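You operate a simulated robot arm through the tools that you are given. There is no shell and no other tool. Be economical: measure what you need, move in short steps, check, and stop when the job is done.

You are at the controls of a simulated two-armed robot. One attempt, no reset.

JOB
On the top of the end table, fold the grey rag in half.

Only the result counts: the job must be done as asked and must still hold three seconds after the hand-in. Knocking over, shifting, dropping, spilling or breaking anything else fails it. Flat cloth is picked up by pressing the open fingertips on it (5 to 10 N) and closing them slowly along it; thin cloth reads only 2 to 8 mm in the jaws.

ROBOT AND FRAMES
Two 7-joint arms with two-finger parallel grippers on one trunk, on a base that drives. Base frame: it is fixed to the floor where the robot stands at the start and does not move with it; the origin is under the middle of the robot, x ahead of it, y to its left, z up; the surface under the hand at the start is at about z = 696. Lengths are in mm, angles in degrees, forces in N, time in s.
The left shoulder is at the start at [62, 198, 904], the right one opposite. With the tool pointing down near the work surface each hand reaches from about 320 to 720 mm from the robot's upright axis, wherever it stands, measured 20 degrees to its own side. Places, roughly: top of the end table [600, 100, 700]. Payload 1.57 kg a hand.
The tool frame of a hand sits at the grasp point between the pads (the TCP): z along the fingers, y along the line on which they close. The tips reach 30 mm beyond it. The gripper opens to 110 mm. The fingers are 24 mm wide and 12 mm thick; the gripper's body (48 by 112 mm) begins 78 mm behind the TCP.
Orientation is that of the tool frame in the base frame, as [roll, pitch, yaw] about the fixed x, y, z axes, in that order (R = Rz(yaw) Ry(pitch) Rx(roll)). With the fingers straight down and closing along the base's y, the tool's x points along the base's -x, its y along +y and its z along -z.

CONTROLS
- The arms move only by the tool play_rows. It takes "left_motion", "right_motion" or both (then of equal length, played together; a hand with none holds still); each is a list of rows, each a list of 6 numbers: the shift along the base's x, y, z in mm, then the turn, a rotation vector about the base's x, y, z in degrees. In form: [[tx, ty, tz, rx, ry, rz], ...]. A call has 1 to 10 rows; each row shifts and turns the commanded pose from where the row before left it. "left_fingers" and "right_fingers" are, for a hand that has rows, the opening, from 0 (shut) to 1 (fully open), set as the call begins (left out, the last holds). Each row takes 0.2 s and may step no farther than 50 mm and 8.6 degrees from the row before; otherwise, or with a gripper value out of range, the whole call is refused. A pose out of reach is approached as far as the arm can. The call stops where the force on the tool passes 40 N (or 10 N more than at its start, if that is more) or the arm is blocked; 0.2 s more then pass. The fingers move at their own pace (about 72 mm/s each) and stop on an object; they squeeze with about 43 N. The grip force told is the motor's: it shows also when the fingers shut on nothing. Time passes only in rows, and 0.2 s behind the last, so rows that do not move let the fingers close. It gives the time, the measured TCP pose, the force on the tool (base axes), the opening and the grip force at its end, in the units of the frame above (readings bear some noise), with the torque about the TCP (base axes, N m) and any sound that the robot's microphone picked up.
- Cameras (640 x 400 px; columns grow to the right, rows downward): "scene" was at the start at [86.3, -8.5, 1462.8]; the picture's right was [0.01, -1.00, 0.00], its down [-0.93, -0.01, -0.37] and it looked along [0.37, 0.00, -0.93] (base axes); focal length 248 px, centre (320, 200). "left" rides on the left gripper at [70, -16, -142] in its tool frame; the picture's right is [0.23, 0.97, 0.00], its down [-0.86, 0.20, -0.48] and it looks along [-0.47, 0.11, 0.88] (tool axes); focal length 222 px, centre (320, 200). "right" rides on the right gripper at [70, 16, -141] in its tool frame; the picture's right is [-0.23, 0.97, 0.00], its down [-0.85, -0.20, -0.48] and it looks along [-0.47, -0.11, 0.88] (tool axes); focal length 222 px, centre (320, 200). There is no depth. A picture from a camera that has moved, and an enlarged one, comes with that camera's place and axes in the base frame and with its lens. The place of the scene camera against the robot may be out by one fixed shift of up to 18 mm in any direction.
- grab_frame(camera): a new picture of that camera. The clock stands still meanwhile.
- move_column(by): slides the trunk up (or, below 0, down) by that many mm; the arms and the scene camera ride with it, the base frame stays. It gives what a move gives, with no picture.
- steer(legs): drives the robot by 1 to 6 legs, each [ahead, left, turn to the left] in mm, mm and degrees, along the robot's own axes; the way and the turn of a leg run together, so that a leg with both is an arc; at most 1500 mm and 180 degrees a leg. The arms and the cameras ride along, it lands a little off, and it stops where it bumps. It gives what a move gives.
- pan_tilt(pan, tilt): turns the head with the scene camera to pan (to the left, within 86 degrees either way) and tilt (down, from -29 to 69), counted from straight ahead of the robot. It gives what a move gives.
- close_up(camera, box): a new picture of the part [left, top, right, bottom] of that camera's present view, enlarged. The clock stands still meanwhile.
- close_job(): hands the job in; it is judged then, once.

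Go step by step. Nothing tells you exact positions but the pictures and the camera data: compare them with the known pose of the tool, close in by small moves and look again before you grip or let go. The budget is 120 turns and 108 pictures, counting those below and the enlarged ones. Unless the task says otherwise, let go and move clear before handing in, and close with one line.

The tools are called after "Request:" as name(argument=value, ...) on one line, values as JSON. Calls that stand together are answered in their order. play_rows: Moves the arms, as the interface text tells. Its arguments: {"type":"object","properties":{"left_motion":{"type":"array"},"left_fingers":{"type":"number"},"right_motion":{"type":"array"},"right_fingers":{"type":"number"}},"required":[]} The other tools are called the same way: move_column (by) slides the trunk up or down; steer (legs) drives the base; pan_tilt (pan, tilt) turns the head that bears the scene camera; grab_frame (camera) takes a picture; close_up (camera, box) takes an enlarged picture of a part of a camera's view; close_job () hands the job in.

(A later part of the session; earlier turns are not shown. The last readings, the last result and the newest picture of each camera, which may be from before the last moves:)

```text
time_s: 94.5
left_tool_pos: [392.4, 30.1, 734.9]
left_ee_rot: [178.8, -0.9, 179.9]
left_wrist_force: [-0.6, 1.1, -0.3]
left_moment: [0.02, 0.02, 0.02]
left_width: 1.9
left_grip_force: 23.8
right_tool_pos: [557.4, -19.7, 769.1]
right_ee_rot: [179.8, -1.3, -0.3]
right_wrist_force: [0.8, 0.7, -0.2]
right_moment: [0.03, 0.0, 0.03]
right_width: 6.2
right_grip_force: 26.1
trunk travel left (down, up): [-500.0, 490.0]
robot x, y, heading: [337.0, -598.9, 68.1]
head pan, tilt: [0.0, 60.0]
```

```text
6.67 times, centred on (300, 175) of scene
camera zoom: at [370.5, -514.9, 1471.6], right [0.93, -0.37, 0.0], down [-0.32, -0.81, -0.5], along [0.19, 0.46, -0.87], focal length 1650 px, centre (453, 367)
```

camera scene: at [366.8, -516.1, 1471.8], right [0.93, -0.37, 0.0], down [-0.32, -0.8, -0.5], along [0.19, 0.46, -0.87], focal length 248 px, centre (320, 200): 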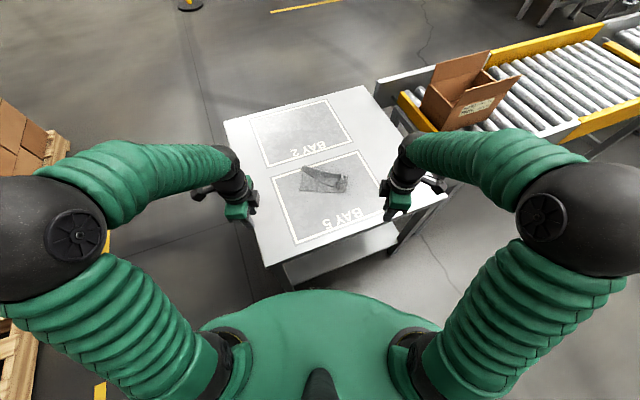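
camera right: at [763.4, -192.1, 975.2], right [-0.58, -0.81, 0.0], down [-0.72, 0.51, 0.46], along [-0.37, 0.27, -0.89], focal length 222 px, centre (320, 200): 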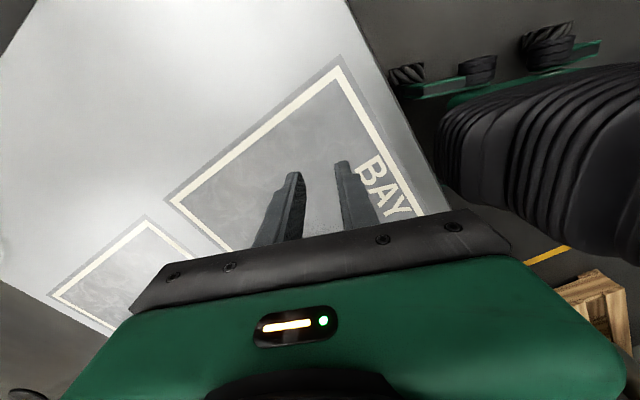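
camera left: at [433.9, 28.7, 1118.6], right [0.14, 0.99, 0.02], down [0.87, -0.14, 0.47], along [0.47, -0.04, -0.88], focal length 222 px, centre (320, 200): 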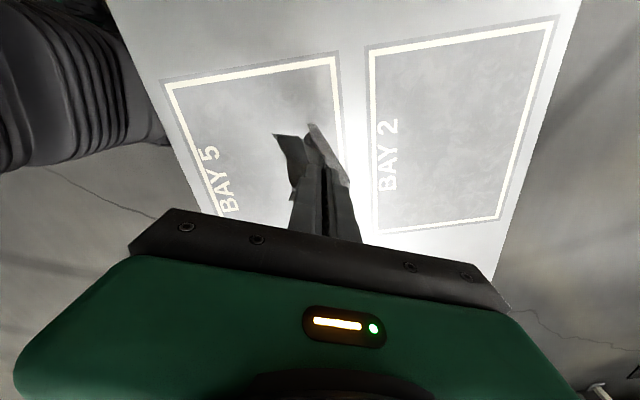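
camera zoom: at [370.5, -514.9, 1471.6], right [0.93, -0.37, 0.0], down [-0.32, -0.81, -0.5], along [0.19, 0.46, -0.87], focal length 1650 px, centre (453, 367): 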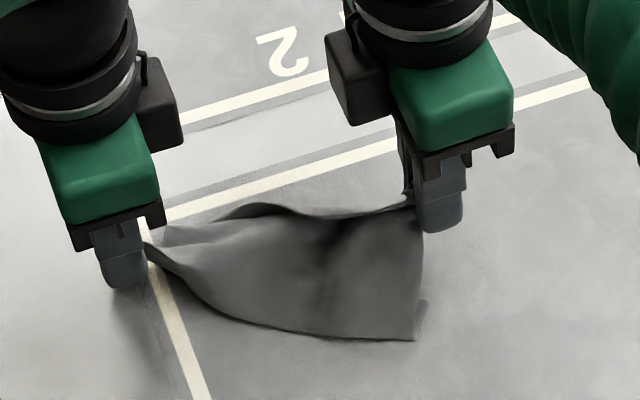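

FL is gripped (6 mm) and lifted, with the sheet rising from FR like a ramp. I'll carry FL forward over FR and lower it there so the fold forms at the back.

Request:
play_rows(right_motion=[[-5, -9, 6, 0, 0, 0], [-7, -11, 3, 0, 0, 0], [-8, -11, 0, 0, 0, 0], [-7, -10, -6, 0, 0, 0], [-5, -7, -10, 0, 0, 0], [0, -2, -12, 0, 0, 0], [0, 0, -10, 0, 0, 0], [0, 0, -6, 0, 0, 0], [0, 0, 0, 0, 0, 0]])

Request:
close_up(camera="scene", box=[255, 145, 345, 205])

```text
time_s: 96.5
left_tool_pos: [392.6, 31.0, 736.4]
left_ee_rot: [178.8, -0.9, 179.7]
left_wrist_force: [-0.4, 0.3, 0.4]
left_moment: [-0.03, 0.0, 0.03]
left_width: 2.1
left_grip_force: 23.7
right_tool_pos: [524.6, -70.3, 734.2]
right_ee_rot: [179.9, -1.3, -0.3]
right_wrist_force: [-0.2, -0.6, 0.5]
right_moment: [-0.01, 0.0, 0.01]
right_width: 6.4
right_grip_force: 26.1
trunk travel left (down, up): [-500.0, 490.0]
robot x, y, heading: [336.3, -599.8, 67.9]
head pan, tilt: [0.0, 60.0]
```

```text
6.67 times, centred on (300, 175) of scene
camera zoom: at [370.2, -515.5, 1471.7], right [0.93, -0.37, 0.0], down [-0.32, -0.8, -0.5], along [0.19, 0.46, -0.87], focal length 1650 px, centre (453, 367)
```

zoom: 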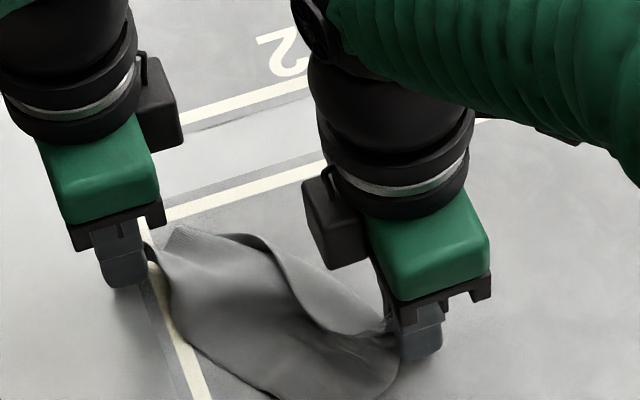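

The sheet slid forward with FL instead of folding behind it, so it now lies in front of the held edge. I'll pull FL back and outward to draw that edge taut and the sheet flat, then look.

Request:
play_rows(right_motion=[[2, 4, 8, 0, 0, 0], [6, 6, 4, 0, 0, 0], [8, 7, 0, 0, 0, 0], [8, 7, 0, 0, 0, 0], [8, 7, -3, 0, 0, 0], [8, 7, -4, 0, 0, 0], [7, 5, -4, 0, 0, 0], [3, 2, 0, 0, 0, 0], [0, 0, 0, 0, 0, 0]])

Request:
close_up(camera="scene", box=[255, 145, 345, 215])

```text
time_s: 98.5
left_tool_pos: [393.1, 29.9, 737.4]
left_ee_rot: [178.8, -0.9, 179.9]
left_wrist_force: [0.4, -0.4, 0.0]
left_moment: [0.02, 0.01, 0.02]
left_width: 2.2
left_grip_force: 22.9
right_tool_pos: [574.4, -24.8, 735.4]
right_ee_rot: [179.9, -1.3, -0.3]
right_wrist_force: [0.0, 0.4, 0.0]
right_moment: [0.0, 0.03, 0.05]
right_width: 6.6
right_grip_force: 26.3
trunk travel left (down, up): [-500.0, 490.0]
robot x, y, heading: [339.4, -599.4, 68.0]
head pan, tilt: [0.0, 60.0]
```

```text
5.71 times, centred on (300, 180) of scene
camera zoom: at [370.5, -515.3, 1471.7], right [0.93, -0.37, 0.0], down [-0.32, -0.8, -0.5], along [0.19, 0.46, -0.87], focal length 1415 px, centre (434, 314)
```

zoom: 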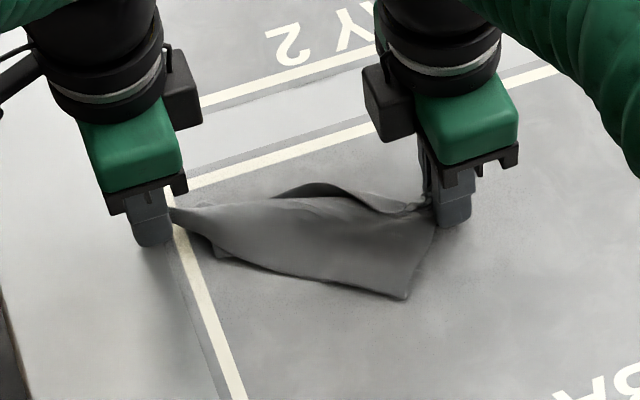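

The right hand seems to be holding the far edge at about its middle: the front half hangs about 72 mm and the other half lies behind. That would be the fold line itself. I'll lift both hands together to see how the two halves hang.

Request:
play_rows(left_motion=[[0, 0, 14, 0, 0, 0], [-1, -5, 17, 0, 0, 0], [-1, -8, 17, 0, 0, 0], [-1, -8, 17, 0, 0, 0], [-1, -8, 17, 0, 0, 0], [-1, -8, 17, 0, 0, 0], [0, 0, 0, 0, 0, 0], [0, 0, 0, 0, 0, 0]], right_motion=[[0, 0, 14, 0, 0, 0], [-1, -5, 17, 0, 0, 0], [-1, -8, 17, 0, 0, 0], [-1, -8, 17, 0, 0, 0], [-1, -8, 17, 0, 0, 0], [-1, -8, 17, 0, 0, 0], [0, 0, 0, 0, 0, 0], [0, 0, 0, 0, 0, 0]])

Request:
close_up(camera="scene", box=[265, 160, 345, 220])

Request:
close_up(camera="right", box=[200, 40, 440, 240])

```text
time_s: 100.2
left_tool_pos: [387.3, -7.9, 836.0]
left_ee_rot: [178.7, -0.7, 179.8]
left_wrist_force: [1.3, 0.4, 0.0]
left_moment: [0.0, -0.02, 0.04]
left_width: 2.2
left_grip_force: 24.1
right_tool_pos: [569.4, -63.1, 833.6]
right_ee_rot: [179.9, -1.3, -0.3]
right_wrist_force: [-0.3, 0.0, -0.5]
right_moment: [-0.02, 0.03, -0.03]
right_width: 6.2
right_grip_force: 25.9
trunk travel left (down, up): [-500.0, 490.0]
robot x, y, heading: [333.0, -601.0, 68.0]
head pan, tilt: [0.0, 60.0]
```

```text
6.67 times, centred on (305, 190) of scene
camera zoom: at [370.2, -516.1, 1471.7], right [0.93, -0.37, 0.0], down [-0.32, -0.8, -0.5], along [0.19, 0.46, -0.87], focal length 1650 px, centre (420, 267)
```

zoom: 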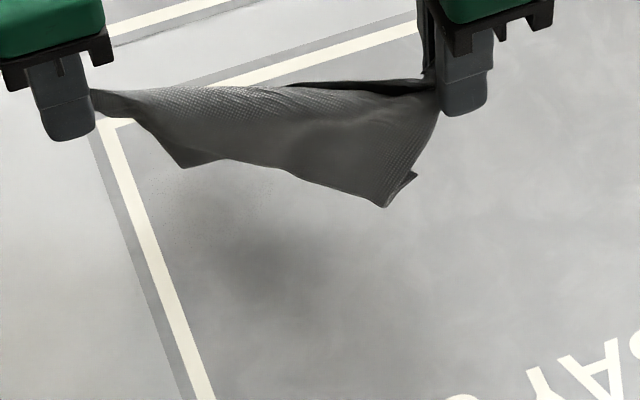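

```text
2.00 times, centred on (320, 140) of right
camera zoom: at [636.9, -78.4, 977.5], right [-0.23, -0.97, 0.0], down [-0.86, 0.2, 0.46], along [-0.45, 0.11, -0.89], focal length 444 px, centre (320, 320)
```

zoom: 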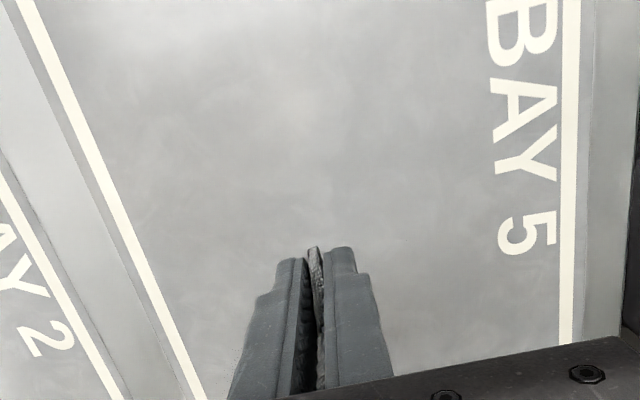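

Excellent: the cloth hangs taut between the hands as a drape with two halves about 72 mm deep. I'll lower until the hem touches, then arc the hands back so both halves lie together in front of the fold.

Request:
play_rows(left_motion=[[-5, -13, -9, 0, 0, 0], [-5, -13, -11, 0, 0, 0], [-5, -12, -11, 0, 0, 0], [0, 0, -2, 0, 0, 0], [0, 0, 0, 0, 0, 0], [0, 0, 0, 0, 0, 0]], right_motion=[[-5, -13, -9, 0, 0, 0], [-5, -13, -11, 0, 0, 0], [-5, -12, -11, 0, 0, 0], [0, 0, 0, 0, 0, 0], [0, 0, 0, 0, 0, 0], [0, 0, 0, 0, 0, 0]])

Request:
play_rows(left_motion=[[4, 13.4, -1.4, 0, 0, 0], [4, 13, -4, 0, 0, 0], [3.6, 12, -6.6, 0, 0, 0], [3.2, 10.5, -9, 0, 0, 0], [2.6, 8.6, -11, 0, 0, 0], [1.9, 6.3, -12.5, 0, 0, 0], [1.2, 3.8, -13, 0, 0, 0], [0.4, 1.3, -12, 0, 0, 0], [0, 0, 0, 0, 0, 0]], right_motion=[[4, 13.4, -1.4, 0, 0, 0], [4, 13, -4, 0, 0, 0], [3.6, 12, -6.6, 0, 0, 0], [3.2, 10.5, -9, 0, 0, 0], [2.6, 8.6, -11, 0, 0, 0], [1.9, 6.3, -12.5, 0, 0, 0], [1.2, 3.8, -13, 0, 0, 0], [0.4, 1.3, -12, 0, 0, 0], [0, 0, 0, 0, 0, 0]])

Request:
close_up(camera="scene", box=[255, 150, 345, 215])

```text
time_s: 101.7
left_tool_pos: [374.4, -46.2, 803.7]
left_ee_rot: [178.7, -0.8, 179.8]
left_wrist_force: [-0.5, -0.4, 0.5]
left_moment: [0.0, -0.01, 0.04]
left_width: 2.3
left_grip_force: 23.4
right_tool_pos: [554.8, -99.8, 805.1]
right_ee_rot: [-180.0, -1.3, -0.3]
right_wrist_force: [-0.3, 0.0, 0.8]
right_moment: [-0.04, 0.02, -0.02]
right_width: 6.6
right_grip_force: 26.0
trunk travel left (down, up): [-500.0, 490.0]
robot x, y, heading: [338.5, -601.4, 68.0]
head pan, tilt: [0.0, 60.0]
```

```text
time_s: 103.7
left_tool_pos: [396.3, 22.5, 731.9]
left_ee_rot: [178.7, -0.8, 179.8]
left_wrist_force: [-0.2, -0.7, 0.3]
left_moment: [0.01, 0.02, 0.01]
left_width: 2.0
left_grip_force: 23.4
right_tool_pos: [575.8, -32.6, 735.2]
right_ee_rot: [179.9, -1.3, -0.2]
right_wrist_force: [0.0, 0.2, -0.8]
right_moment: [0.02, 0.02, 0.0]
right_width: 6.4
right_grip_force: 26.4
trunk travel left (down, up): [-500.0, 490.0]
robot x, y, heading: [335.5, -598.3, 67.7]
head pan, tilt: [0.0, 60.0]
```

```text
6.15 times, centred on (300, 182) of scene
camera zoom: at [370.4, -515.6, 1471.7], right [0.93, -0.37, 0.0], down [-0.32, -0.8, -0.5], along [0.19, 0.46, -0.87], focal length 1523 px, centre (443, 308)
```

zoom: 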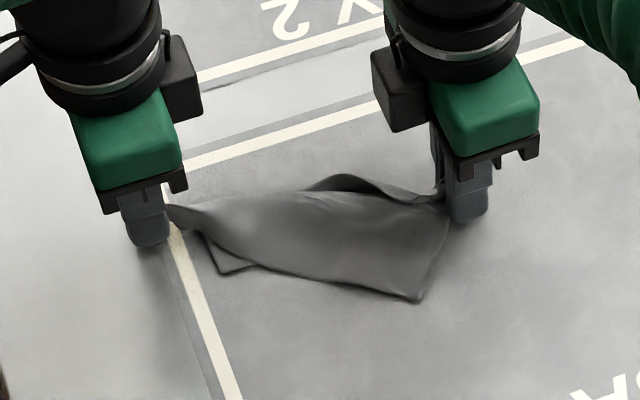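

Both layers appear to lie together. Lowering the right the last few mm, then releasing both and lifting clear to look.

Request:
play_rows(left_motion=[[0, 0, -2, 0, 0, 0], [0, 0, 0, 0, 0, 0]], right_motion=[[0, 0, -4, 0, 0, 0], [0, 0, 0, 0, 0, 0]])

Request:
play_rows(left_motion=[[0, 0, 0, 0, 0, 0], [0, 0, 0, 0, 0, 0], [0, 0, 4, 0, 0, 0], [0, 0, 30, 0, 0, 0], [-10, 0, 40, 0, 0, 0], [-30, 20, 10, 0, 0, 0], [-30, 30, 0, 0, 0, 0], [-20, 30, 0, 0, 0, 0]], right_motion=[[0, 0, 0, 0, 0, 0], [0, 0, 0, 0, 0, 0], [0, 0, 4, 0, 0, 0], [0, 0, 30, 0, 0, 0], [10, -10, 40, 0, 0, 0], [30, -30, 10, 0, 0, 0], [35, -30, 0, 0, 0, 0], [35, -30, 0, 0, 0, 0]], left_fingers=0.25, right_fingers=0.25)

Request:
close_up(camera="scene", box=[265, 155, 335, 205])

```text
time_s: 104.2
left_tool_pos: [394.5, 22.6, 729.7]
left_ee_rot: [178.8, -0.8, 179.8]
left_wrist_force: [0.1, -0.8, -0.7]
left_moment: [-0.04, 0.0, 0.02]
left_width: 2.0
left_grip_force: 23.4
right_tool_pos: [576.0, -31.9, 733.1]
right_ee_rot: [-179.9, -1.2, -0.3]
right_wrist_force: [-0.7, 0.1, 1.0]
right_moment: [0.01, 0.0, 0.01]
right_width: 6.1
right_grip_force: 26.3
trunk travel left (down, up): [-500.0, 490.0]
robot x, y, heading: [336.9, -595.0, 68.0]
head pan, tilt: [0.0, 60.0]
```

```text
time_s: 106.0
left_tool_pos: [304.7, 102.4, 815.7]
left_ee_rot: [178.8, -0.8, 179.8]
left_wrist_force: [0.3, 1.0, 0.0]
left_moment: [0.0, 0.02, 0.01]
left_width: 27.4
left_grip_force: 0.1
right_tool_pos: [687.5, -131.4, 814.8]
right_ee_rot: [179.9, -1.2, -0.1]
right_wrist_force: [-0.6, -0.2, 0.1]
right_moment: [0.05, 0.01, -0.04]
right_width: 27.3
right_grip_force: 0.0
trunk travel left (down, up): [-500.0, 490.0]
robot x, y, heading: [335.8, -600.1, 68.3]
head pan, tilt: [0.0, 60.0]
```

```text
8.00 times, centred on (300, 180) of scene
camera zoom: at [371.4, -515.6, 1471.7], right [0.93, -0.37, 0.0], down [-0.32, -0.8, -0.5], along [0.19, 0.46, -0.87], focal length 1980 px, centre (480, 360)
```

zoom: 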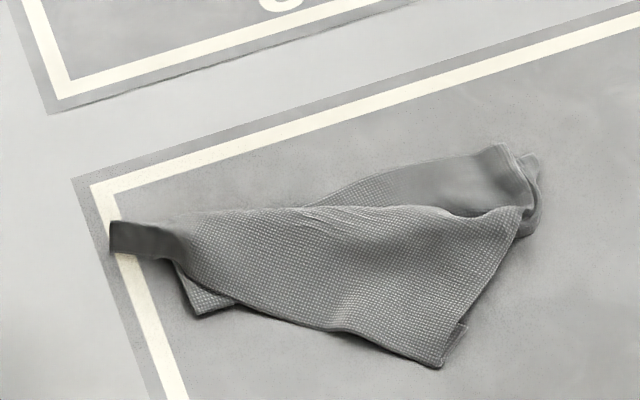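

It's still untidy: the top layer's long edge runs from the strip at (406,26) to a clean corner at (522,-90). If I hold those two ends and lift, the whole rag will hang as a flat curtain that I can lay and fold without letting go. Hovering both hands over them.

Request:
play_rows(left_motion=[[17, -12, -4, 0, 0, 0], [17, -13, -6, 0, 0, 0], [17, -13, -8, 0, 0, 0], [17, -13, -8, 0, 0, 0], [17, -13, -8, 0, 0, 0], [17, -13, -8, 0, 0, 0], [0, 0, 0, 0, 0, 0]], right_motion=[[-28, 10, -4, 0, 0, 0], [-28, 11, -6, 0, 0, 0], [-28, 11, -8, 0, 0, 0], [-28, 11, -8, 0, 0, 0], [-27, 11, -8, 0, 0, 0], [-27, 9, -8, 0, 0, 0], [0, 0, 0, 0, 0, 0]], left_fingers=0.42, right_fingers=0.28)

Request:
close_up(camera="left", box=[200, 60, 440, 240])

Request:
close_up(camera="right", box=[200, 60, 440, 240])

```text
time_s: 107.7
left_tool_pos: [408.3, 26.2, 772.0]
left_ee_rot: [178.7, -0.8, 179.8]
left_wrist_force: [0.6, 0.8, 0.9]
left_moment: [-0.03, 0.02, 0.0]
left_width: 46.2
left_grip_force: 0.0
right_tool_pos: [518.3, -67.4, 773.0]
right_ee_rot: [179.8, -1.3, -0.2]
right_wrist_force: [0.0, -0.2, 0.6]
right_moment: [0.02, 0.02, 0.02]
right_width: 30.8
right_grip_force: 0.0
trunk travel left (down, up): [-500.0, 490.0]
robot x, y, heading: [334.2, -603.2, 68.0]
head pan, tilt: [0.0, 60.0]
```

```text
2.22 times, centred on (320, 150) of left
camera zoom: at [339.2, 6.9, 914.1], right [-0.22, 0.97, 0.02], down [0.86, 0.19, 0.47], along [0.45, 0.13, -0.88], focal length 494 px, centre (320, 311)
```

zoom: 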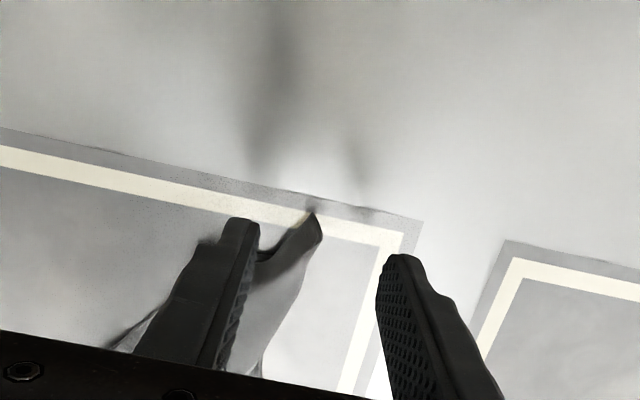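

```text
2.22 times, centred on (320, 150) of right
camera zoom: at [585.4, -83.3, 916.6], right [-0.23, -0.97, 0.0], down [-0.86, 0.2, 0.46], along [-0.45, 0.11, -0.89], focal length 494 px, centre (320, 311)
```

zoom: 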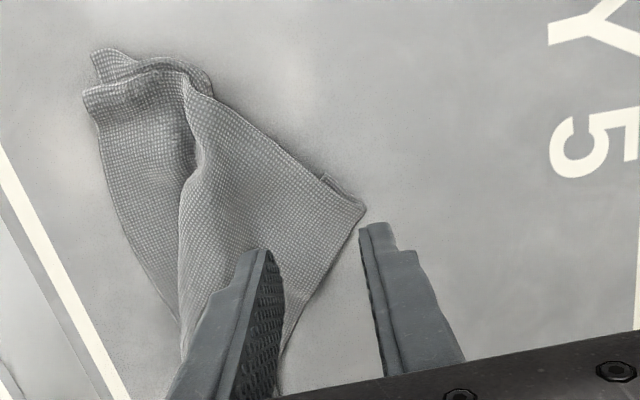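

Now it's clear: the far end is open and nearly flat (FR at (521,-88), FL near (593,10)) while the near end is gathered at the strip. I'll pinch the strip with the left hand and FR with the right, to spread the rag flat by dragging.

Request:
play_rows(left_motion=[[4, -2, -15, 0, 0, 0], [0, 0, -15, 0, 0, 0], [0, 0, -9, 0, 0, 0], [0, 0, -4, 0, 0, 0], [0, 0, 0, 0, 0, 0]], right_motion=[[4, 4, -15, 0, 0, 0], [0, 0, -15, 0, 0, 0], [0, 0, -10, 0, 0, 0], [0, 0, -4, 0, 0, 0], [0, 0, 0, 0, 0, 0]])

Request:
play_rows(left_motion=[[0, 0, 0, 0, 0, 0], [0, 0, 0, 0, 0, 0], [0, 0, 0, 0, 0, 0], [0, 0, 0, 0, 0, 0]], right_motion=[[0, 0, -0.6, 0, 0, 0], [0, 0, -0.6, 0, 0, 0], [0, 0, 0, 0, 0, 0], [0, 0, 0, 0, 0, 0]], left_fingers=0.0)

```text
time_s: 108.8
left_tool_pos: [409.7, 24.2, 729.0]
left_ee_rot: [178.8, -0.8, 179.8]
left_wrist_force: [0.7, 0.3, 0.1]
left_moment: [0.01, -0.01, 0.03]
left_width: 46.0
left_grip_force: 0.0
right_tool_pos: [524.5, -63.9, 728.4]
right_ee_rot: [-180.0, -1.3, -0.3]
right_wrist_force: [-0.3, 0.4, 2.2]
right_moment: [-0.03, 0.0, -0.02]
right_width: 30.9
right_grip_force: 0.0
trunk travel left (down, up): [-500.0, 490.0]
robot x, y, heading: [337.0, -599.5, 68.2]
head pan, tilt: [0.0, 60.0]
```

```text
time_s: 109.8
left_tool_pos: [410.6, 24.1, 730.3]
left_ee_rot: [178.7, -0.8, 179.8]
left_wrist_force: [-0.1, 0.2, 0.2]
left_moment: [-0.01, 0.01, 0.0]
left_width: 2.6
left_grip_force: 23.9
right_tool_pos: [523.8, -64.3, 728.7]
right_ee_rot: [-180.0, -1.3, -0.3]
right_wrist_force: [0.7, 1.8, 9.3]
right_moment: [-0.1, -0.04, 0.0]
right_width: 30.1
right_grip_force: 0.1
trunk travel left (down, up): [-500.0, 490.0]
robot x, y, heading: [336.9, -599.1, 67.9]
head pan, tilt: [0.0, 60.0]
```

Left holds the strip (2.6 mm); the right presses at about 9 N. Closing the right slowly.

Request:
play_rows(right_motion=[[0, 0, 0, 0, 0, 0], [0, 0, 0, 0, 0, 0]], right_fingers=0.2)

Request:
play_rows(right_motion=[[0, 0, 0, 0, 0, 0], [0, 0, 0, 0, 0, 0]], right_fingers=0.12)

Request:
play_rows(right_motion=[[0, 0, 0, 0, 0, 0], [0, 0, 0, 0, 0, 0]], right_fingers=0.05)

Request:
play_rows(right_motion=[[0, 0, 0, 0, 0, 0], [0, 0, 0, 0, 0, 0]], right_fingers=0.0)

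```text
time_s: 110.5
left_tool_pos: [410.0, 23.9, 730.6]
left_ee_rot: [178.8, -0.8, 179.8]
left_wrist_force: [0.2, 0.5, 0.1]
left_moment: [-0.02, 0.0, -0.01]
left_width: 2.4
left_grip_force: 23.8
right_tool_pos: [523.9, -64.6, 728.3]
right_ee_rot: [180.0, -1.4, -0.3]
right_wrist_force: [-0.2, 0.3, 11.6]
right_moment: [-0.05, 0.03, 0.0]
right_width: 21.1
right_grip_force: 0.1
trunk travel left (down, up): [-500.0, 490.0]
robot x, y, heading: [336.6, -599.9, 67.9]
head pan, tilt: [0.0, 60.0]
```

```text
time_s: 111.0
left_tool_pos: [411.2, 23.9, 729.9]
left_ee_rot: [178.6, -0.8, 179.8]
left_wrist_force: [0.1, 0.0, -0.4]
left_moment: [0.03, 0.01, 0.01]
left_width: 2.8
left_grip_force: 24.3
right_tool_pos: [522.7, -63.8, 728.0]
right_ee_rot: [-180.0, -1.2, -0.4]
right_wrist_force: [-0.5, 0.9, 13.1]
right_moment: [-0.01, -0.01, 0.01]
right_width: 13.5
right_grip_force: 0.1
trunk travel left (down, up): [-500.0, 490.0]
robot x, y, heading: [333.8, -596.0, 68.0]
head pan, tilt: [0.0, 60.0]
```

```text
time_s: 111.7
left_tool_pos: [409.1, 25.0, 729.8]
left_ee_rot: [178.7, -0.8, 179.8]
left_wrist_force: [0.7, -0.1, 0.1]
left_moment: [0.0, -0.01, -0.04]
left_width: 2.6
left_grip_force: 23.7
right_tool_pos: [524.7, -63.5, 728.5]
right_ee_rot: [-180.0, -1.4, -0.3]
right_wrist_force: [-0.9, -0.2, 14.2]
right_moment: [0.04, 0.0, 0.0]
right_width: 5.8
right_grip_force: 0.4
trunk travel left (down, up): [-500.0, 490.0]
robot x, y, heading: [335.8, -599.0, 67.7]
head pan, tilt: [0.0, 60.0]
```

```text
time_s: 112.2
left_tool_pos: [409.6, 24.7, 730.9]
left_ee_rot: [178.7, -0.9, 179.9]
left_wrist_force: [1.7, -1.1, -1.4]
left_moment: [-0.03, 0.0, -0.03]
left_width: 2.6
left_grip_force: 24.4
right_tool_pos: [523.9, -65.2, 728.8]
right_ee_rot: [180.0, -1.3, -0.3]
right_wrist_force: [-1.2, 2.4, 14.1]
right_moment: [0.08, 0.02, 0.01]
right_width: 2.9
right_grip_force: 24.1
trunk travel left (down, up): [-500.0, 490.0]
robot x, y, heading: [336.6, -597.1, 67.7]
head pan, tilt: [0.0, 60.0]
```

Both are gripped (2.6 and 2.9 mm). Lifting together while stretching apart to see the rag hang from this edge.

Request:
play_rows(left_motion=[[0, 0, 12, 0, 0, 0], [-0.6, 0.4, 16, 0, 0, 0], [-0.6, 0.4, 16, 0, 0, 0], [-0.6, 0.4, 16, 0, 0, 0], [-0.6, 0.4, 16, 0, 0, 0], [-0.6, 0.4, 16, 0, 0, 0], [-0.6, 0.4, 16, 0, 0, 0], [-0.6, 0.4, 16, 0, 0, 0], [-0.6, 0.4, 16, 0, 0, 0], [0, 0, 0, 0, 0, 0]], right_motion=[[0, 0, 12, 0, 0, 0], [3, -2.4, 16, 0, 0, 0], [3, -2.4, 16, 0, 0, 0], [3, -2.4, 16, 0, 0, 0], [3, -2.4, 16, 0, 0, 0], [3, -2.4, 16, 0, 0, 0], [3, -2.4, 16, 0, 0, 0], [3, -2.4, 16, 0, 0, 0], [3, -2.4, 16, 0, 0, 0], [0, 0, 0, 0, 0, 0]])

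Request:
close_up(camera="scene", box=[260, 140, 350, 210])

```text
time_s: 114.5
left_tool_pos: [408.8, 26.9, 870.4]
left_ee_rot: [179.1, -0.3, 179.6]
left_wrist_force: [26.5, -24.9, -4.0]
left_moment: [-0.46, -0.48, -0.36]
left_width: 1.7
left_grip_force: 23.7
right_tool_pos: [547.3, -81.9, 866.2]
right_ee_rot: [-179.7, -0.9, -0.1]
right_wrist_force: [-28.0, 25.6, 3.3]
right_moment: [0.73, 0.84, -0.19]
right_width: 2.8
right_grip_force: 24.3
trunk travel left (down, up): [-500.0, 490.0]
robot x, y, heading: [335.1, -597.7, 68.0]
head pan, tilt: [0.0, 60.0]
```

```text
5.71 times, centred on (305, 175) of scene
camera zoom: at [370.7, -515.3, 1471.6], right [0.93, -0.37, 0.0], down [-0.32, -0.8, -0.5], along [0.19, 0.46, -0.87], focal length 1415 px, centre (406, 343)
```

zoom: 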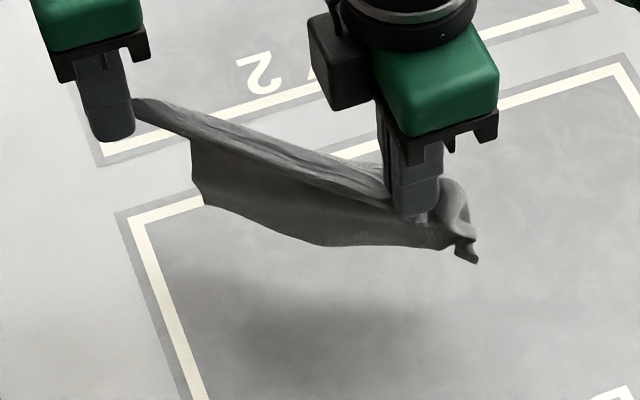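

The edge is over-tight (about 36 N), so I'll ease it first. A flap with a clean straight hem hangs in front; I'll lay that hem down toward the robot so its two true corners become exposed single layers.

Request:
play_rows(left_motion=[[0, 0, 0, 0, 0, 0], [-3, -8, -13, 0, 0, 0], [-3, -8, -13, 0, 0, 0], [-3, -8, -13, 0, 0, 0], [-4, -8, -13, 0, 0, 0], [0, 0, 0, 0, 0, 0]], right_motion=[[-3, 2.5, 0, 0, 0, 0], [-3, -8, -13, 0, 0, 0], [-3, -8, -13, 0, 0, 0], [-3, -8, -13, 0, 0, 0], [-4, -8, -13, 0, 0, 0], [0, 0, 0, 0, 0, 0]])

Request:
play_rows(left_motion=[[10.3, 13, -1.7, 0, 0, 0], [9.9, 12.5, -4.9, 0, 0, 0], [9.1, 11.5, -8, 0, 0, 0], [8, 10.1, -10.9, 0, 0, 0], [6.5, 8.2, -13.4, 0, 0, 0], [4.8, 6.1, -15.2, 0, 0, 0], [3, 3.8, -16.5, 0, 0, 0], [1, 1.3, -15, 0, 0, 0], [0, 0, 0, 0, 0, 0]], right_motion=[[10.3, 13, -1.7, 0, 0, 0], [9.9, 12.5, -4.9, 0, 0, 0], [9.1, 11.5, -8, 0, 0, 0], [8, 10.1, -10.9, 0, 0, 0], [6.5, 8.2, -13.4, 0, 0, 0], [4.8, 6.1, -15.2, 0, 0, 0], [3, 3.8, -16.5, 0, 0, 0], [1, 1.3, -14, 0, 0, 0], [0, 0, 0, 0, 0, 0]])

Request:
close_up(camera="scene", box=[260, 140, 350, 210])

```text
time_s: 115.8
left_tool_pos: [394.9, -5.1, 816.8]
left_ee_rot: [179.0, -0.6, 179.7]
left_wrist_force: [22.8, -21.6, -2.6]
left_moment: [-0.42, -0.4, -0.31]
left_width: 1.7
left_grip_force: 24.0
right_tool_pos: [529.8, -113.0, 815.4]
right_ee_rot: [-179.8, -1.1, -0.3]
right_wrist_force: [-22.8, 20.9, 3.4]
right_moment: [0.64, 0.68, -0.19]
right_width: 2.8
right_grip_force: 24.0
trunk travel left (down, up): [-500.0, 490.0]
robot x, y, heading: [335.7, -601.4, 68.2]
head pan, tilt: [0.0, 60.0]
```

```text
time_s: 117.8
left_tool_pos: [445.9, 61.9, 733.5]
left_ee_rot: [178.9, -0.5, 179.7]
left_wrist_force: [21.7, -21.1, -2.6]
left_moment: [-0.37, -0.36, -0.25]
left_width: 1.7
left_grip_force: 24.2
right_tool_pos: [584.2, -44.3, 731.2]
right_ee_rot: [-179.7, -0.9, -0.2]
right_wrist_force: [-22.2, 20.3, 5.3]
right_moment: [0.63, 0.65, -0.15]
right_width: 3.1
right_grip_force: 24.1
trunk travel left (down, up): [-500.0, 490.0]
robot x, y, heading: [339.0, -601.6, 68.1]
head pan, tilt: [0.0, 60.0]
```

```text
5.71 times, centred on (305, 175) of scene
camera zoom: at [370.6, -515.9, 1471.7], right [0.93, -0.37, 0.0], down [-0.32, -0.8, -0.5], along [0.19, 0.46, -0.87], focal length 1415 px, centre (406, 343)
```

zoom: 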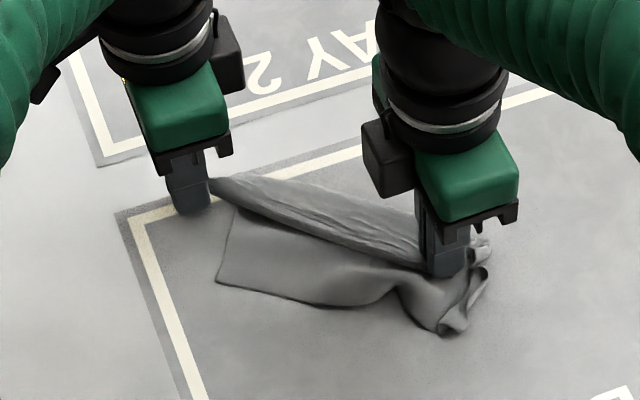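

The front flap is down with a clean near-left corner. Easing the tension, then releasing both and lifting clear.

Request:
play_rows(left_motion=[[2, -1.6, -2, 0, 0, 0], [2, -1.6, 0, 0, 0, 0], [0, 0, 0, 0, 0, 0]], right_motion=[[-3, 2.4, -1, 0, 0, 0], [-3, 2.4, 0, 0, 0, 0], [0, 0, 0, 0, 0, 0]])

Request:
play_rows(left_motion=[[0, 0, 0, 0, 0, 0], [0, 0, 0, 0, 0, 0], [0, 0, 4, 0, 0, 0], [0, 0, 30, 0, 0, 0], [-10, 0, 40, 0, 0, 0], [-35, 0, 10, 0, 0, 0], [-40, 0, 0, 0, 0, 0], [-40, 0, 0, 0, 0, 0]], right_motion=[[0, 0, 0, 0, 0, 0], [0, 0, 0, 0, 0, 0], [0, 0, 4, 0, 0, 0], [0, 0, 30, 0, 0, 0], [10, -10, 40, 0, 0, 0], [35, -30, 10, 0, 0, 0], [40, -30, 0, 0, 0, 0], [40, -30, 0, 0, 0, 0]], left_fingers=0.28, right_fingers=0.28)

Request:
close_up(camera="scene", box=[275, 155, 345, 205])

```text
time_s: 118.7
left_tool_pos: [447.6, 60.0, 730.6]
left_ee_rot: [178.6, -0.9, 179.9]
left_wrist_force: [7.5, -7.4, -1.1]
left_moment: [-0.14, -0.09, -0.08]
left_width: 1.7
left_grip_force: 23.6
right_tool_pos: [580.3, -43.4, 728.7]
right_ee_rot: [179.9, -1.4, -0.2]
right_wrist_force: [-5.3, 7.3, 10.0]
right_moment: [0.21, 0.12, -0.07]
right_width: 2.8
right_grip_force: 24.1
trunk travel left (down, up): [-500.0, 490.0]
robot x, y, heading: [337.4, -601.3, 67.8]
head pan, tilt: [0.0, 60.0]
```

```text
time_s: 120.5
left_tool_pos: [322.7, 58.3, 814.6]
left_ee_rot: [178.7, -0.9, 179.8]
left_wrist_force: [-0.3, -0.2, 0.3]
left_moment: [0.06, 0.0, -0.02]
left_width: 31.0
left_grip_force: 0.0
right_tool_pos: [706.1, -141.0, 814.5]
right_ee_rot: [180.0, -1.3, -0.2]
right_wrist_force: [-1.1, -0.2, 0.8]
right_moment: [0.0, 0.0, -0.01]
right_width: 30.8
right_grip_force: 0.0
trunk travel left (down, up): [-500.0, 490.0]
robot x, y, heading: [336.4, -599.5, 67.7]
head pan, tilt: [0.0, 60.0]
```

```text
8.00 times, centred on (310, 180) of scene
camera zoom: at [370.8, -517.6, 1471.8], right [0.93, -0.37, 0.0], down [-0.32, -0.8, -0.5], along [0.19, 0.46, -0.87], focal length 1980 px, centre (400, 360)
```

zoom: 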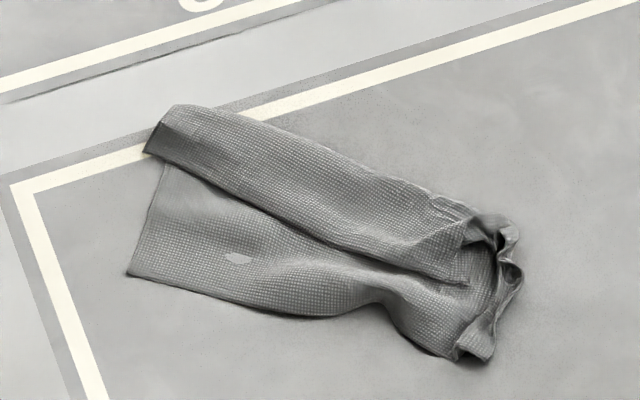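

The near end is clean now: corner NR at (441,-7), with the hem running to FR in the crumpled far end near (565,-105). I'll grip NR and FR, then lift so the whole rag hangs from that long edge. Hovering both hands with the yaw matched to the hem.

Request:
play_rows(left_motion=[[28, -12, -2, 0, 0, -7.2], [28, -12, -5, 0, 0, -7.2], [28, -12, -10, 0, 0, -7.2], [28, -12, -12, 0, 0, 0], [28, -12, -12, 0, 0, 0], [0, 0, 0, 0, 0, 0]], right_motion=[[-29, 9, -2, 0, 0, -7.2], [-29, 9, -5, 0, 0, -7.2], [-29, 9, -10, 0, 0, -7.2], [-29, 9, -12, 0, 0, 0], [-29, 9, -12, 0, 0, 0], [0, 0, 0, 0, 0, 0]], left_fingers=0.28, right_fingers=0.45)

Request:
close_up(camera="left", box=[200, 60, 440, 240])

Request:
close_up(camera="right", box=[200, 60, 440, 240])

```text
time_s: 121.8
left_tool_pos: [463.2, -3.6, 774.0]
left_ee_rot: [178.7, -0.9, 158.2]
left_wrist_force: [-0.1, 0.1, 0.0]
left_moment: [-0.03, 0.01, 0.02]
left_width: 30.9
left_grip_force: 0.0
right_tool_pos: [559.4, -96.7, 774.1]
right_ee_rot: [-180.0, -1.4, -21.9]
right_wrist_force: [0.2, 0.5, -0.6]
right_moment: [0.05, 0.01, -0.03]
right_width: 49.7
right_grip_force: 0.1
trunk travel left (down, up): [-500.0, 490.0]
robot x, y, heading: [333.4, -600.6, 68.1]
head pan, tilt: [0.0, 60.0]
```

```text
2.22 times, centred on (320, 150) of left
camera zoom: at [393.0, 4.2, 915.3], right [0.15, 0.99, 0.03], down [0.87, -0.14, 0.47], along [0.47, -0.05, -0.88], focal length 494 px, centre (320, 311)
```

zoom: 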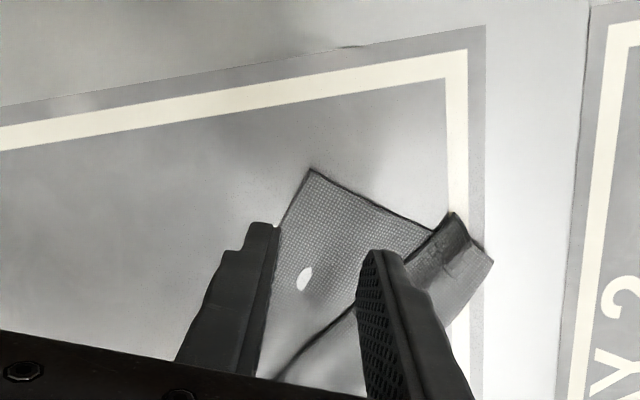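

```text
2.22 times, centred on (320, 150) of right
camera zoom: at [614.5, -136.6, 918.2], right [-0.57, -0.82, 0.0], down [-0.73, 0.51, 0.46], along [-0.37, 0.27, -0.89], focal length 494 px, centre (320, 311)
```

zoom: 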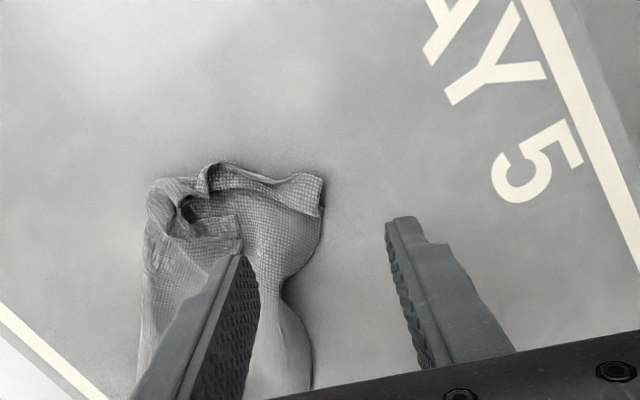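

NR is at (440,-1) and FR's tip at (576,-109). Aligning both for press-pinches and descending to contact.

Request:
play_rows(left_motion=[[5, 6.5, -15, 0, 0, 0], [0, 0, -15, 0, 0, 0], [0, 0, -10, 0, 0, 0], [0, 0, -4, 0, 0, 0], [0, 0, -1, 0, 0, 0], [0, 0, 0, 0, 0, 0]], right_motion=[[18, 7, -10, 0, 0, 0], [0, 0, -12, 0, 0, 0], [0, 0, -8, 0, 0, 0], [0, 0, -6, 0, 0, 0], [0, 0, -5, 0, 0, 0], [0, 0, 0, 0, 0, 0]], right_fingers=0.3)

```text
time_s: 123.2
left_tool_pos: [469.4, 6.0, 728.6]
left_ee_rot: [178.6, -0.8, 158.2]
left_wrist_force: [-0.2, 0.0, 1.8]
left_moment: [-0.02, -0.01, -0.02]
left_width: 31.0
left_grip_force: 0.0
right_tool_pos: [576.9, -89.9, 732.3]
right_ee_rot: [-180.0, -1.4, -21.8]
right_wrist_force: [-0.9, -0.1, 0.0]
right_moment: [0.0, -0.05, 0.0]
right_width: 33.0
right_grip_force: 0.0
trunk travel left (down, up): [-500.0, 490.0]
robot x, y, heading: [334.1, -597.2, 68.1]
head pan, tilt: [0.0, 60.0]
```

Request:
play_rows(left_motion=[[0, 0, -0.6, 0, 0, 0], [0, 0, -0.4, 0, 0, 0], [0, 0, 0, 0, 0, 0], [0, 0, 0, 0, 0, 0]], right_motion=[[0, 0, -2, 0, 0, 0], [0, 0, -1.5, 0, 0, 0], [0, 0, -0.7, 0, 0, 0], [0, 0, 0, 0, 0, 0]])

```text
time_s: 124.2
left_tool_pos: [469.1, 5.5, 728.5]
left_ee_rot: [178.6, -0.8, 158.1]
left_wrist_force: [1.2, 1.2, 8.9]
left_moment: [-0.13, -0.03, -0.01]
left_width: 29.5
left_grip_force: 0.0
right_tool_pos: [577.8, -91.0, 728.0]
right_ee_rot: [179.9, -1.3, -21.8]
right_wrist_force: [0.2, -0.2, 1.4]
right_moment: [0.07, -0.03, -0.01]
right_width: 32.9
right_grip_force: 0.1
trunk travel left (down, up): [-500.0, 490.0]
robot x, y, heading: [331.0, -598.7, 67.8]
head pan, tilt: [0.0, 60.0]
```

Left presses at 9 N, right needs about 1 mm more. Then closing both in stages.

Request:
play_rows(left_motion=[[0, 0, 0, 0, 0, 0], [0, 0, 0, 0, 0, 0], [0, 0, 0, 0, 0, 0]], right_motion=[[0, 0, -0.6, 0, 0, 0], [0, 0, -0.4, 0, 0, 0], [0, 0, 0, 0, 0, 0]], left_fingers=0.2)

Request:
play_rows(left_motion=[[0, 0, 0, 0, 0, 0], [0, 0, 0, 0, 0, 0]], right_motion=[[0, 0, 0, 0, 0, 0], [0, 0, 0, 0, 0, 0]], left_fingers=0.12, right_fingers=0.2)

Request:
play_rows(left_motion=[[0, 0, 0, 0, 0, 0], [0, 0, 0, 0, 0, 0]], right_motion=[[0, 0, 0, 0, 0, 0], [0, 0, 0, 0, 0, 0]], left_fingers=0.05, right_fingers=0.1)

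Request:
play_rows(left_motion=[[0, 0, 0, 0, 0, 0], [0, 0, 0, 0, 0, 0], [0, 0, 0, 0, 0, 0]], right_motion=[[0, 0, 0, 0, 0, 0], [0, 0, 0, 0, 0, 0], [0, 0, 0, 0, 0, 0]], left_fingers=0.0, right_fingers=0.0)

```text
time_s: 125.0
left_tool_pos: [468.7, 4.8, 727.9]
left_ee_rot: [178.7, -0.8, 158.2]
left_wrist_force: [-0.3, 0.2, 4.9]
left_moment: [-0.1, -0.02, 0.03]
left_width: 21.0
left_grip_force: 0.2
right_tool_pos: [577.4, -90.0, 726.7]
right_ee_rot: [-180.0, -1.3, -21.9]
right_wrist_force: [0.0, -1.3, 8.1]
right_moment: [0.21, -0.04, -0.03]
right_width: 32.9
right_grip_force: 0.1
trunk travel left (down, up): [-500.0, 490.0]
robot x, y, heading: [335.8, -600.5, 68.1]
head pan, tilt: [0.0, 60.0]
```

```text
time_s: 125.7
left_tool_pos: [468.5, 4.6, 727.8]
left_ee_rot: [178.7, -0.8, 158.2]
left_wrist_force: [1.3, 0.6, 4.3]
left_moment: [-0.01, -0.04, 0.01]
left_width: 12.2
left_grip_force: 0.1
right_tool_pos: [577.9, -90.8, 727.4]
right_ee_rot: [-179.9, -1.4, -21.9]
right_wrist_force: [0.5, 0.4, 11.1]
right_moment: [0.17, -0.02, -0.04]
right_width: 21.8
right_grip_force: 0.0
trunk travel left (down, up): [-500.0, 490.0]
robot x, y, heading: [335.5, -599.9, 68.0]
head pan, tilt: [0.0, 60.0]
```

```text
time_s: 126.2
left_tool_pos: [468.3, 5.2, 727.2]
left_ee_rot: [178.7, -0.8, 158.2]
left_wrist_force: [-0.1, 0.0, 1.8]
left_moment: [-0.01, 0.01, 0.01]
left_width: 5.0
left_grip_force: 0.1
right_tool_pos: [576.9, -89.4, 728.4]
right_ee_rot: [-180.0, -1.3, -22.0]
right_wrist_force: [0.9, -0.1, 12.9]
right_moment: [0.22, -0.03, 0.0]
right_width: 11.2
right_grip_force: 0.3
trunk travel left (down, up): [-500.0, 490.0]
robot x, y, heading: [336.5, -601.5, 67.8]
head pan, tilt: [0.0, 60.0]
```

```text
time_s: 127.0
left_tool_pos: [468.7, 5.2, 727.0]
left_ee_rot: [178.7, -0.8, 158.3]
left_wrist_force: [-0.4, -0.2, 1.5]
left_moment: [0.0, 0.01, -0.02]
left_width: 0.0
left_grip_force: 21.0
right_tool_pos: [577.2, -90.0, 727.9]
right_ee_rot: [-180.0, -1.4, -21.8]
right_wrist_force: [1.0, 3.0, 14.0]
right_moment: [0.23, -0.02, -0.02]
right_width: 3.5
right_grip_force: 24.6
trunk travel left (down, up): [-500.0, 490.0]
robot x, y, heading: [337.8, -600.9, 67.9]
head pan, tilt: [0.0, 60.0]
```

Right holds FR (3.5 mm); the left lost pressure and missed. Reopening the left and pressing harder.

Request:
play_rows(left_motion=[[0, 0, 5, 0, 0, 0], [0, 1, 0, 0, 0, 0], [0, 0, -4, 0, 0, 0], [0, 0, -1.6, 0, 0, 0], [0, 0, -0.5, 0, 0, 0], [0, 0, 0, 0, 0, 0]], left_fingers=0.3)

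Request:
close_up(camera="left", box=[220, 80, 420, 230])

```text
time_s: 128.4
left_tool_pos: [469.0, 5.5, 728.8]
left_ee_rot: [178.4, -0.8, 158.2]
left_wrist_force: [-0.9, 0.6, 11.2]
left_moment: [-0.24, 0.04, -0.05]
left_width: 32.8
left_grip_force: 0.0
right_tool_pos: [576.9, -91.7, 727.1]
right_ee_rot: [-180.0, -1.4, -21.8]
right_wrist_force: [1.4, 1.7, 10.1]
right_moment: [0.21, -0.02, -0.03]
right_width: 3.4
right_grip_force: 24.7
trunk travel left (down, up): [-500.0, 490.0]
robot x, y, heading: [336.0, -599.1, 68.0]
head pan, tilt: [0.0, 60.0]
```

```text
2.67 times, centred on (320, 155) of left
camera zoom: at [398.2, 12.4, 869.6], right [0.15, 0.99, 0.03], down [0.87, -0.15, 0.47], along [0.47, -0.05, -0.88], focal length 592 px, centre (320, 320)
```

zoom: 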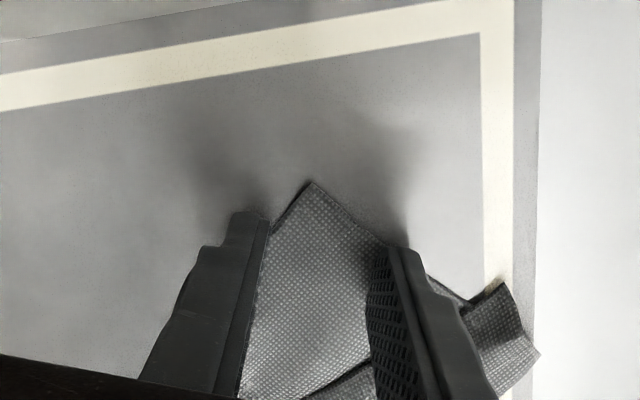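

The front finger carries the load, so I'll level the hand slightly, then close in stages.

Request:
play_rows(left_motion=[[0, 0, 0.3, -1.9, 0.8, 0], [0, 0, 0, 0, 0, 0], [0, 0, 0, 0, 0, 0]])

```text
time_s: 129.2
left_tool_pos: [468.2, 6.1, 728.2]
left_ee_rot: [-179.5, -0.8, 158.2]
left_wrist_force: [-1.6, 1.0, 11.2]
left_moment: [0.27, -0.14, 0.04]
left_width: 33.8
left_grip_force: 0.4
right_tool_pos: [576.3, -90.7, 727.7]
right_ee_rot: [-180.0, -1.4, -21.9]
right_wrist_force: [0.2, 1.0, 10.1]
right_moment: [0.13, 0.04, -0.01]
right_width: 3.7
right_grip_force: 23.9
trunk travel left (down, up): [-500.0, 490.0]
robot x, y, heading: [335.8, -596.0, 67.8]
head pan, tilt: [0.0, 60.0]
```

Overshot; going back half-way and then closing.

Request:
play_rows(left_motion=[[0, 0, 0, 1, -0.4, 0], [0, 0, -0.2, 0, 0, 0], [0, 0, 0, 0, 0, 0]])

Request:
play_rows(left_motion=[[0, 0, 0, 0, 0, 0], [0, 0, 0, 0, 0, 0]], left_fingers=0.22)

Request:
play_rows(left_motion=[[0, 0, 0, 0, 0, 0], [0, 0, 0, 0, 0, 0]], left_fingers=0.13)

Request:
play_rows(left_motion=[[0, 0, 0, 0, 0, 0], [0, 0, 0, 0, 0, 0]], left_fingers=0.06)

Request:
play_rows(left_motion=[[0, 0, 0, 0, 0, 0], [0, 0, 0, 0, 0, 0], [0, 0, 0, 0, 0, 0]], left_fingers=0.0)

```text
time_s: 130.1
left_tool_pos: [468.9, 5.0, 727.9]
left_ee_rot: [179.6, -0.8, 158.3]
left_wrist_force: [-1.4, -0.1, 16.5]
left_moment: [-0.28, 0.04, -0.05]
left_width: 33.7
left_grip_force: 0.5
right_tool_pos: [577.1, -89.6, 728.2]
right_ee_rot: [-180.0, -1.3, -22.0]
right_wrist_force: [0.5, 2.7, 6.4]
right_moment: [0.13, 0.0, -0.05]
right_width: 3.2
right_grip_force: 24.0
trunk travel left (down, up): [-500.0, 490.0]
robot x, y, heading: [335.4, -600.8, 68.0]
head pan, tilt: [0.0, 60.0]
```

```text
time_s: 130.7
left_tool_pos: [469.9, 5.0, 727.0]
left_ee_rot: [179.6, -0.8, 158.2]
left_wrist_force: [-1.0, -0.6, 17.0]
left_moment: [-0.24, -0.05, 0.0]
left_width: 24.4
left_grip_force: 0.1
right_tool_pos: [577.2, -91.1, 728.1]
right_ee_rot: [-179.9, -1.2, -21.8]
right_wrist_force: [0.1, -0.2, 5.6]
right_moment: [0.07, -0.02, -0.03]
right_width: 3.5
right_grip_force: 24.2
trunk travel left (down, up): [-500.0, 490.0]
robot x, y, heading: [337.4, -598.1, 67.9]
head pan, tilt: [0.0, 60.0]
```

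```text
time_s: 131.2
left_tool_pos: [469.0, 5.9, 727.9]
left_ee_rot: [179.6, -0.7, 158.2]
left_wrist_force: [1.1, -0.6, 16.8]
left_moment: [-0.11, -0.06, -0.02]
left_width: 14.1
left_grip_force: 0.0
right_tool_pos: [578.0, -91.3, 729.7]
right_ee_rot: [-180.0, -1.3, -21.9]
right_wrist_force: [-1.6, -0.1, 4.6]
right_moment: [0.1, 0.04, 0.0]
right_width: 3.2
right_grip_force: 24.4
trunk travel left (down, up): [-500.0, 490.0]
robot x, y, heading: [335.3, -599.8, 68.0]
head pan, tilt: [0.0, 60.0]
```

```text
time_s: 131.8
left_tool_pos: [468.9, 5.3, 727.0]
left_ee_rot: [179.6, -0.8, 158.2]
left_wrist_force: [0.1, 0.2, 16.0]
left_moment: [-0.09, -0.1, 0.0]
left_width: 6.8
left_grip_force: 0.1
right_tool_pos: [577.6, -90.0, 728.5]
right_ee_rot: [180.0, -1.3, -21.9]
right_wrist_force: [-1.1, -0.2, 5.8]
right_moment: [0.05, 0.01, -0.04]
right_width: 3.3
right_grip_force: 24.0
trunk travel left (down, up): [-500.0, 490.0]
robot x, y, heading: [339.2, -598.9, 68.0]
head pan, tilt: [0.0, 60.0]
```

```text
time_s: 132.7
left_tool_pos: [469.5, 5.5, 726.4]
left_ee_rot: [179.6, -0.8, 158.2]
left_wrist_force: [2.1, 0.9, 16.3]
left_moment: [-0.07, -0.11, 0.0]
left_width: 2.4
left_grip_force: 24.1
right_tool_pos: [577.6, -91.0, 728.3]
right_ee_rot: [-179.9, -1.3, -21.9]
right_wrist_force: [-1.2, 0.5, 5.6]
right_moment: [0.09, 0.05, -0.03]
right_width: 3.3
right_grip_force: 24.2
trunk travel left (down, up): [-500.0, 490.0]
robot x, y, heading: [336.0, -598.5, 67.8]
head pan, tilt: [0.0, 60.0]
```

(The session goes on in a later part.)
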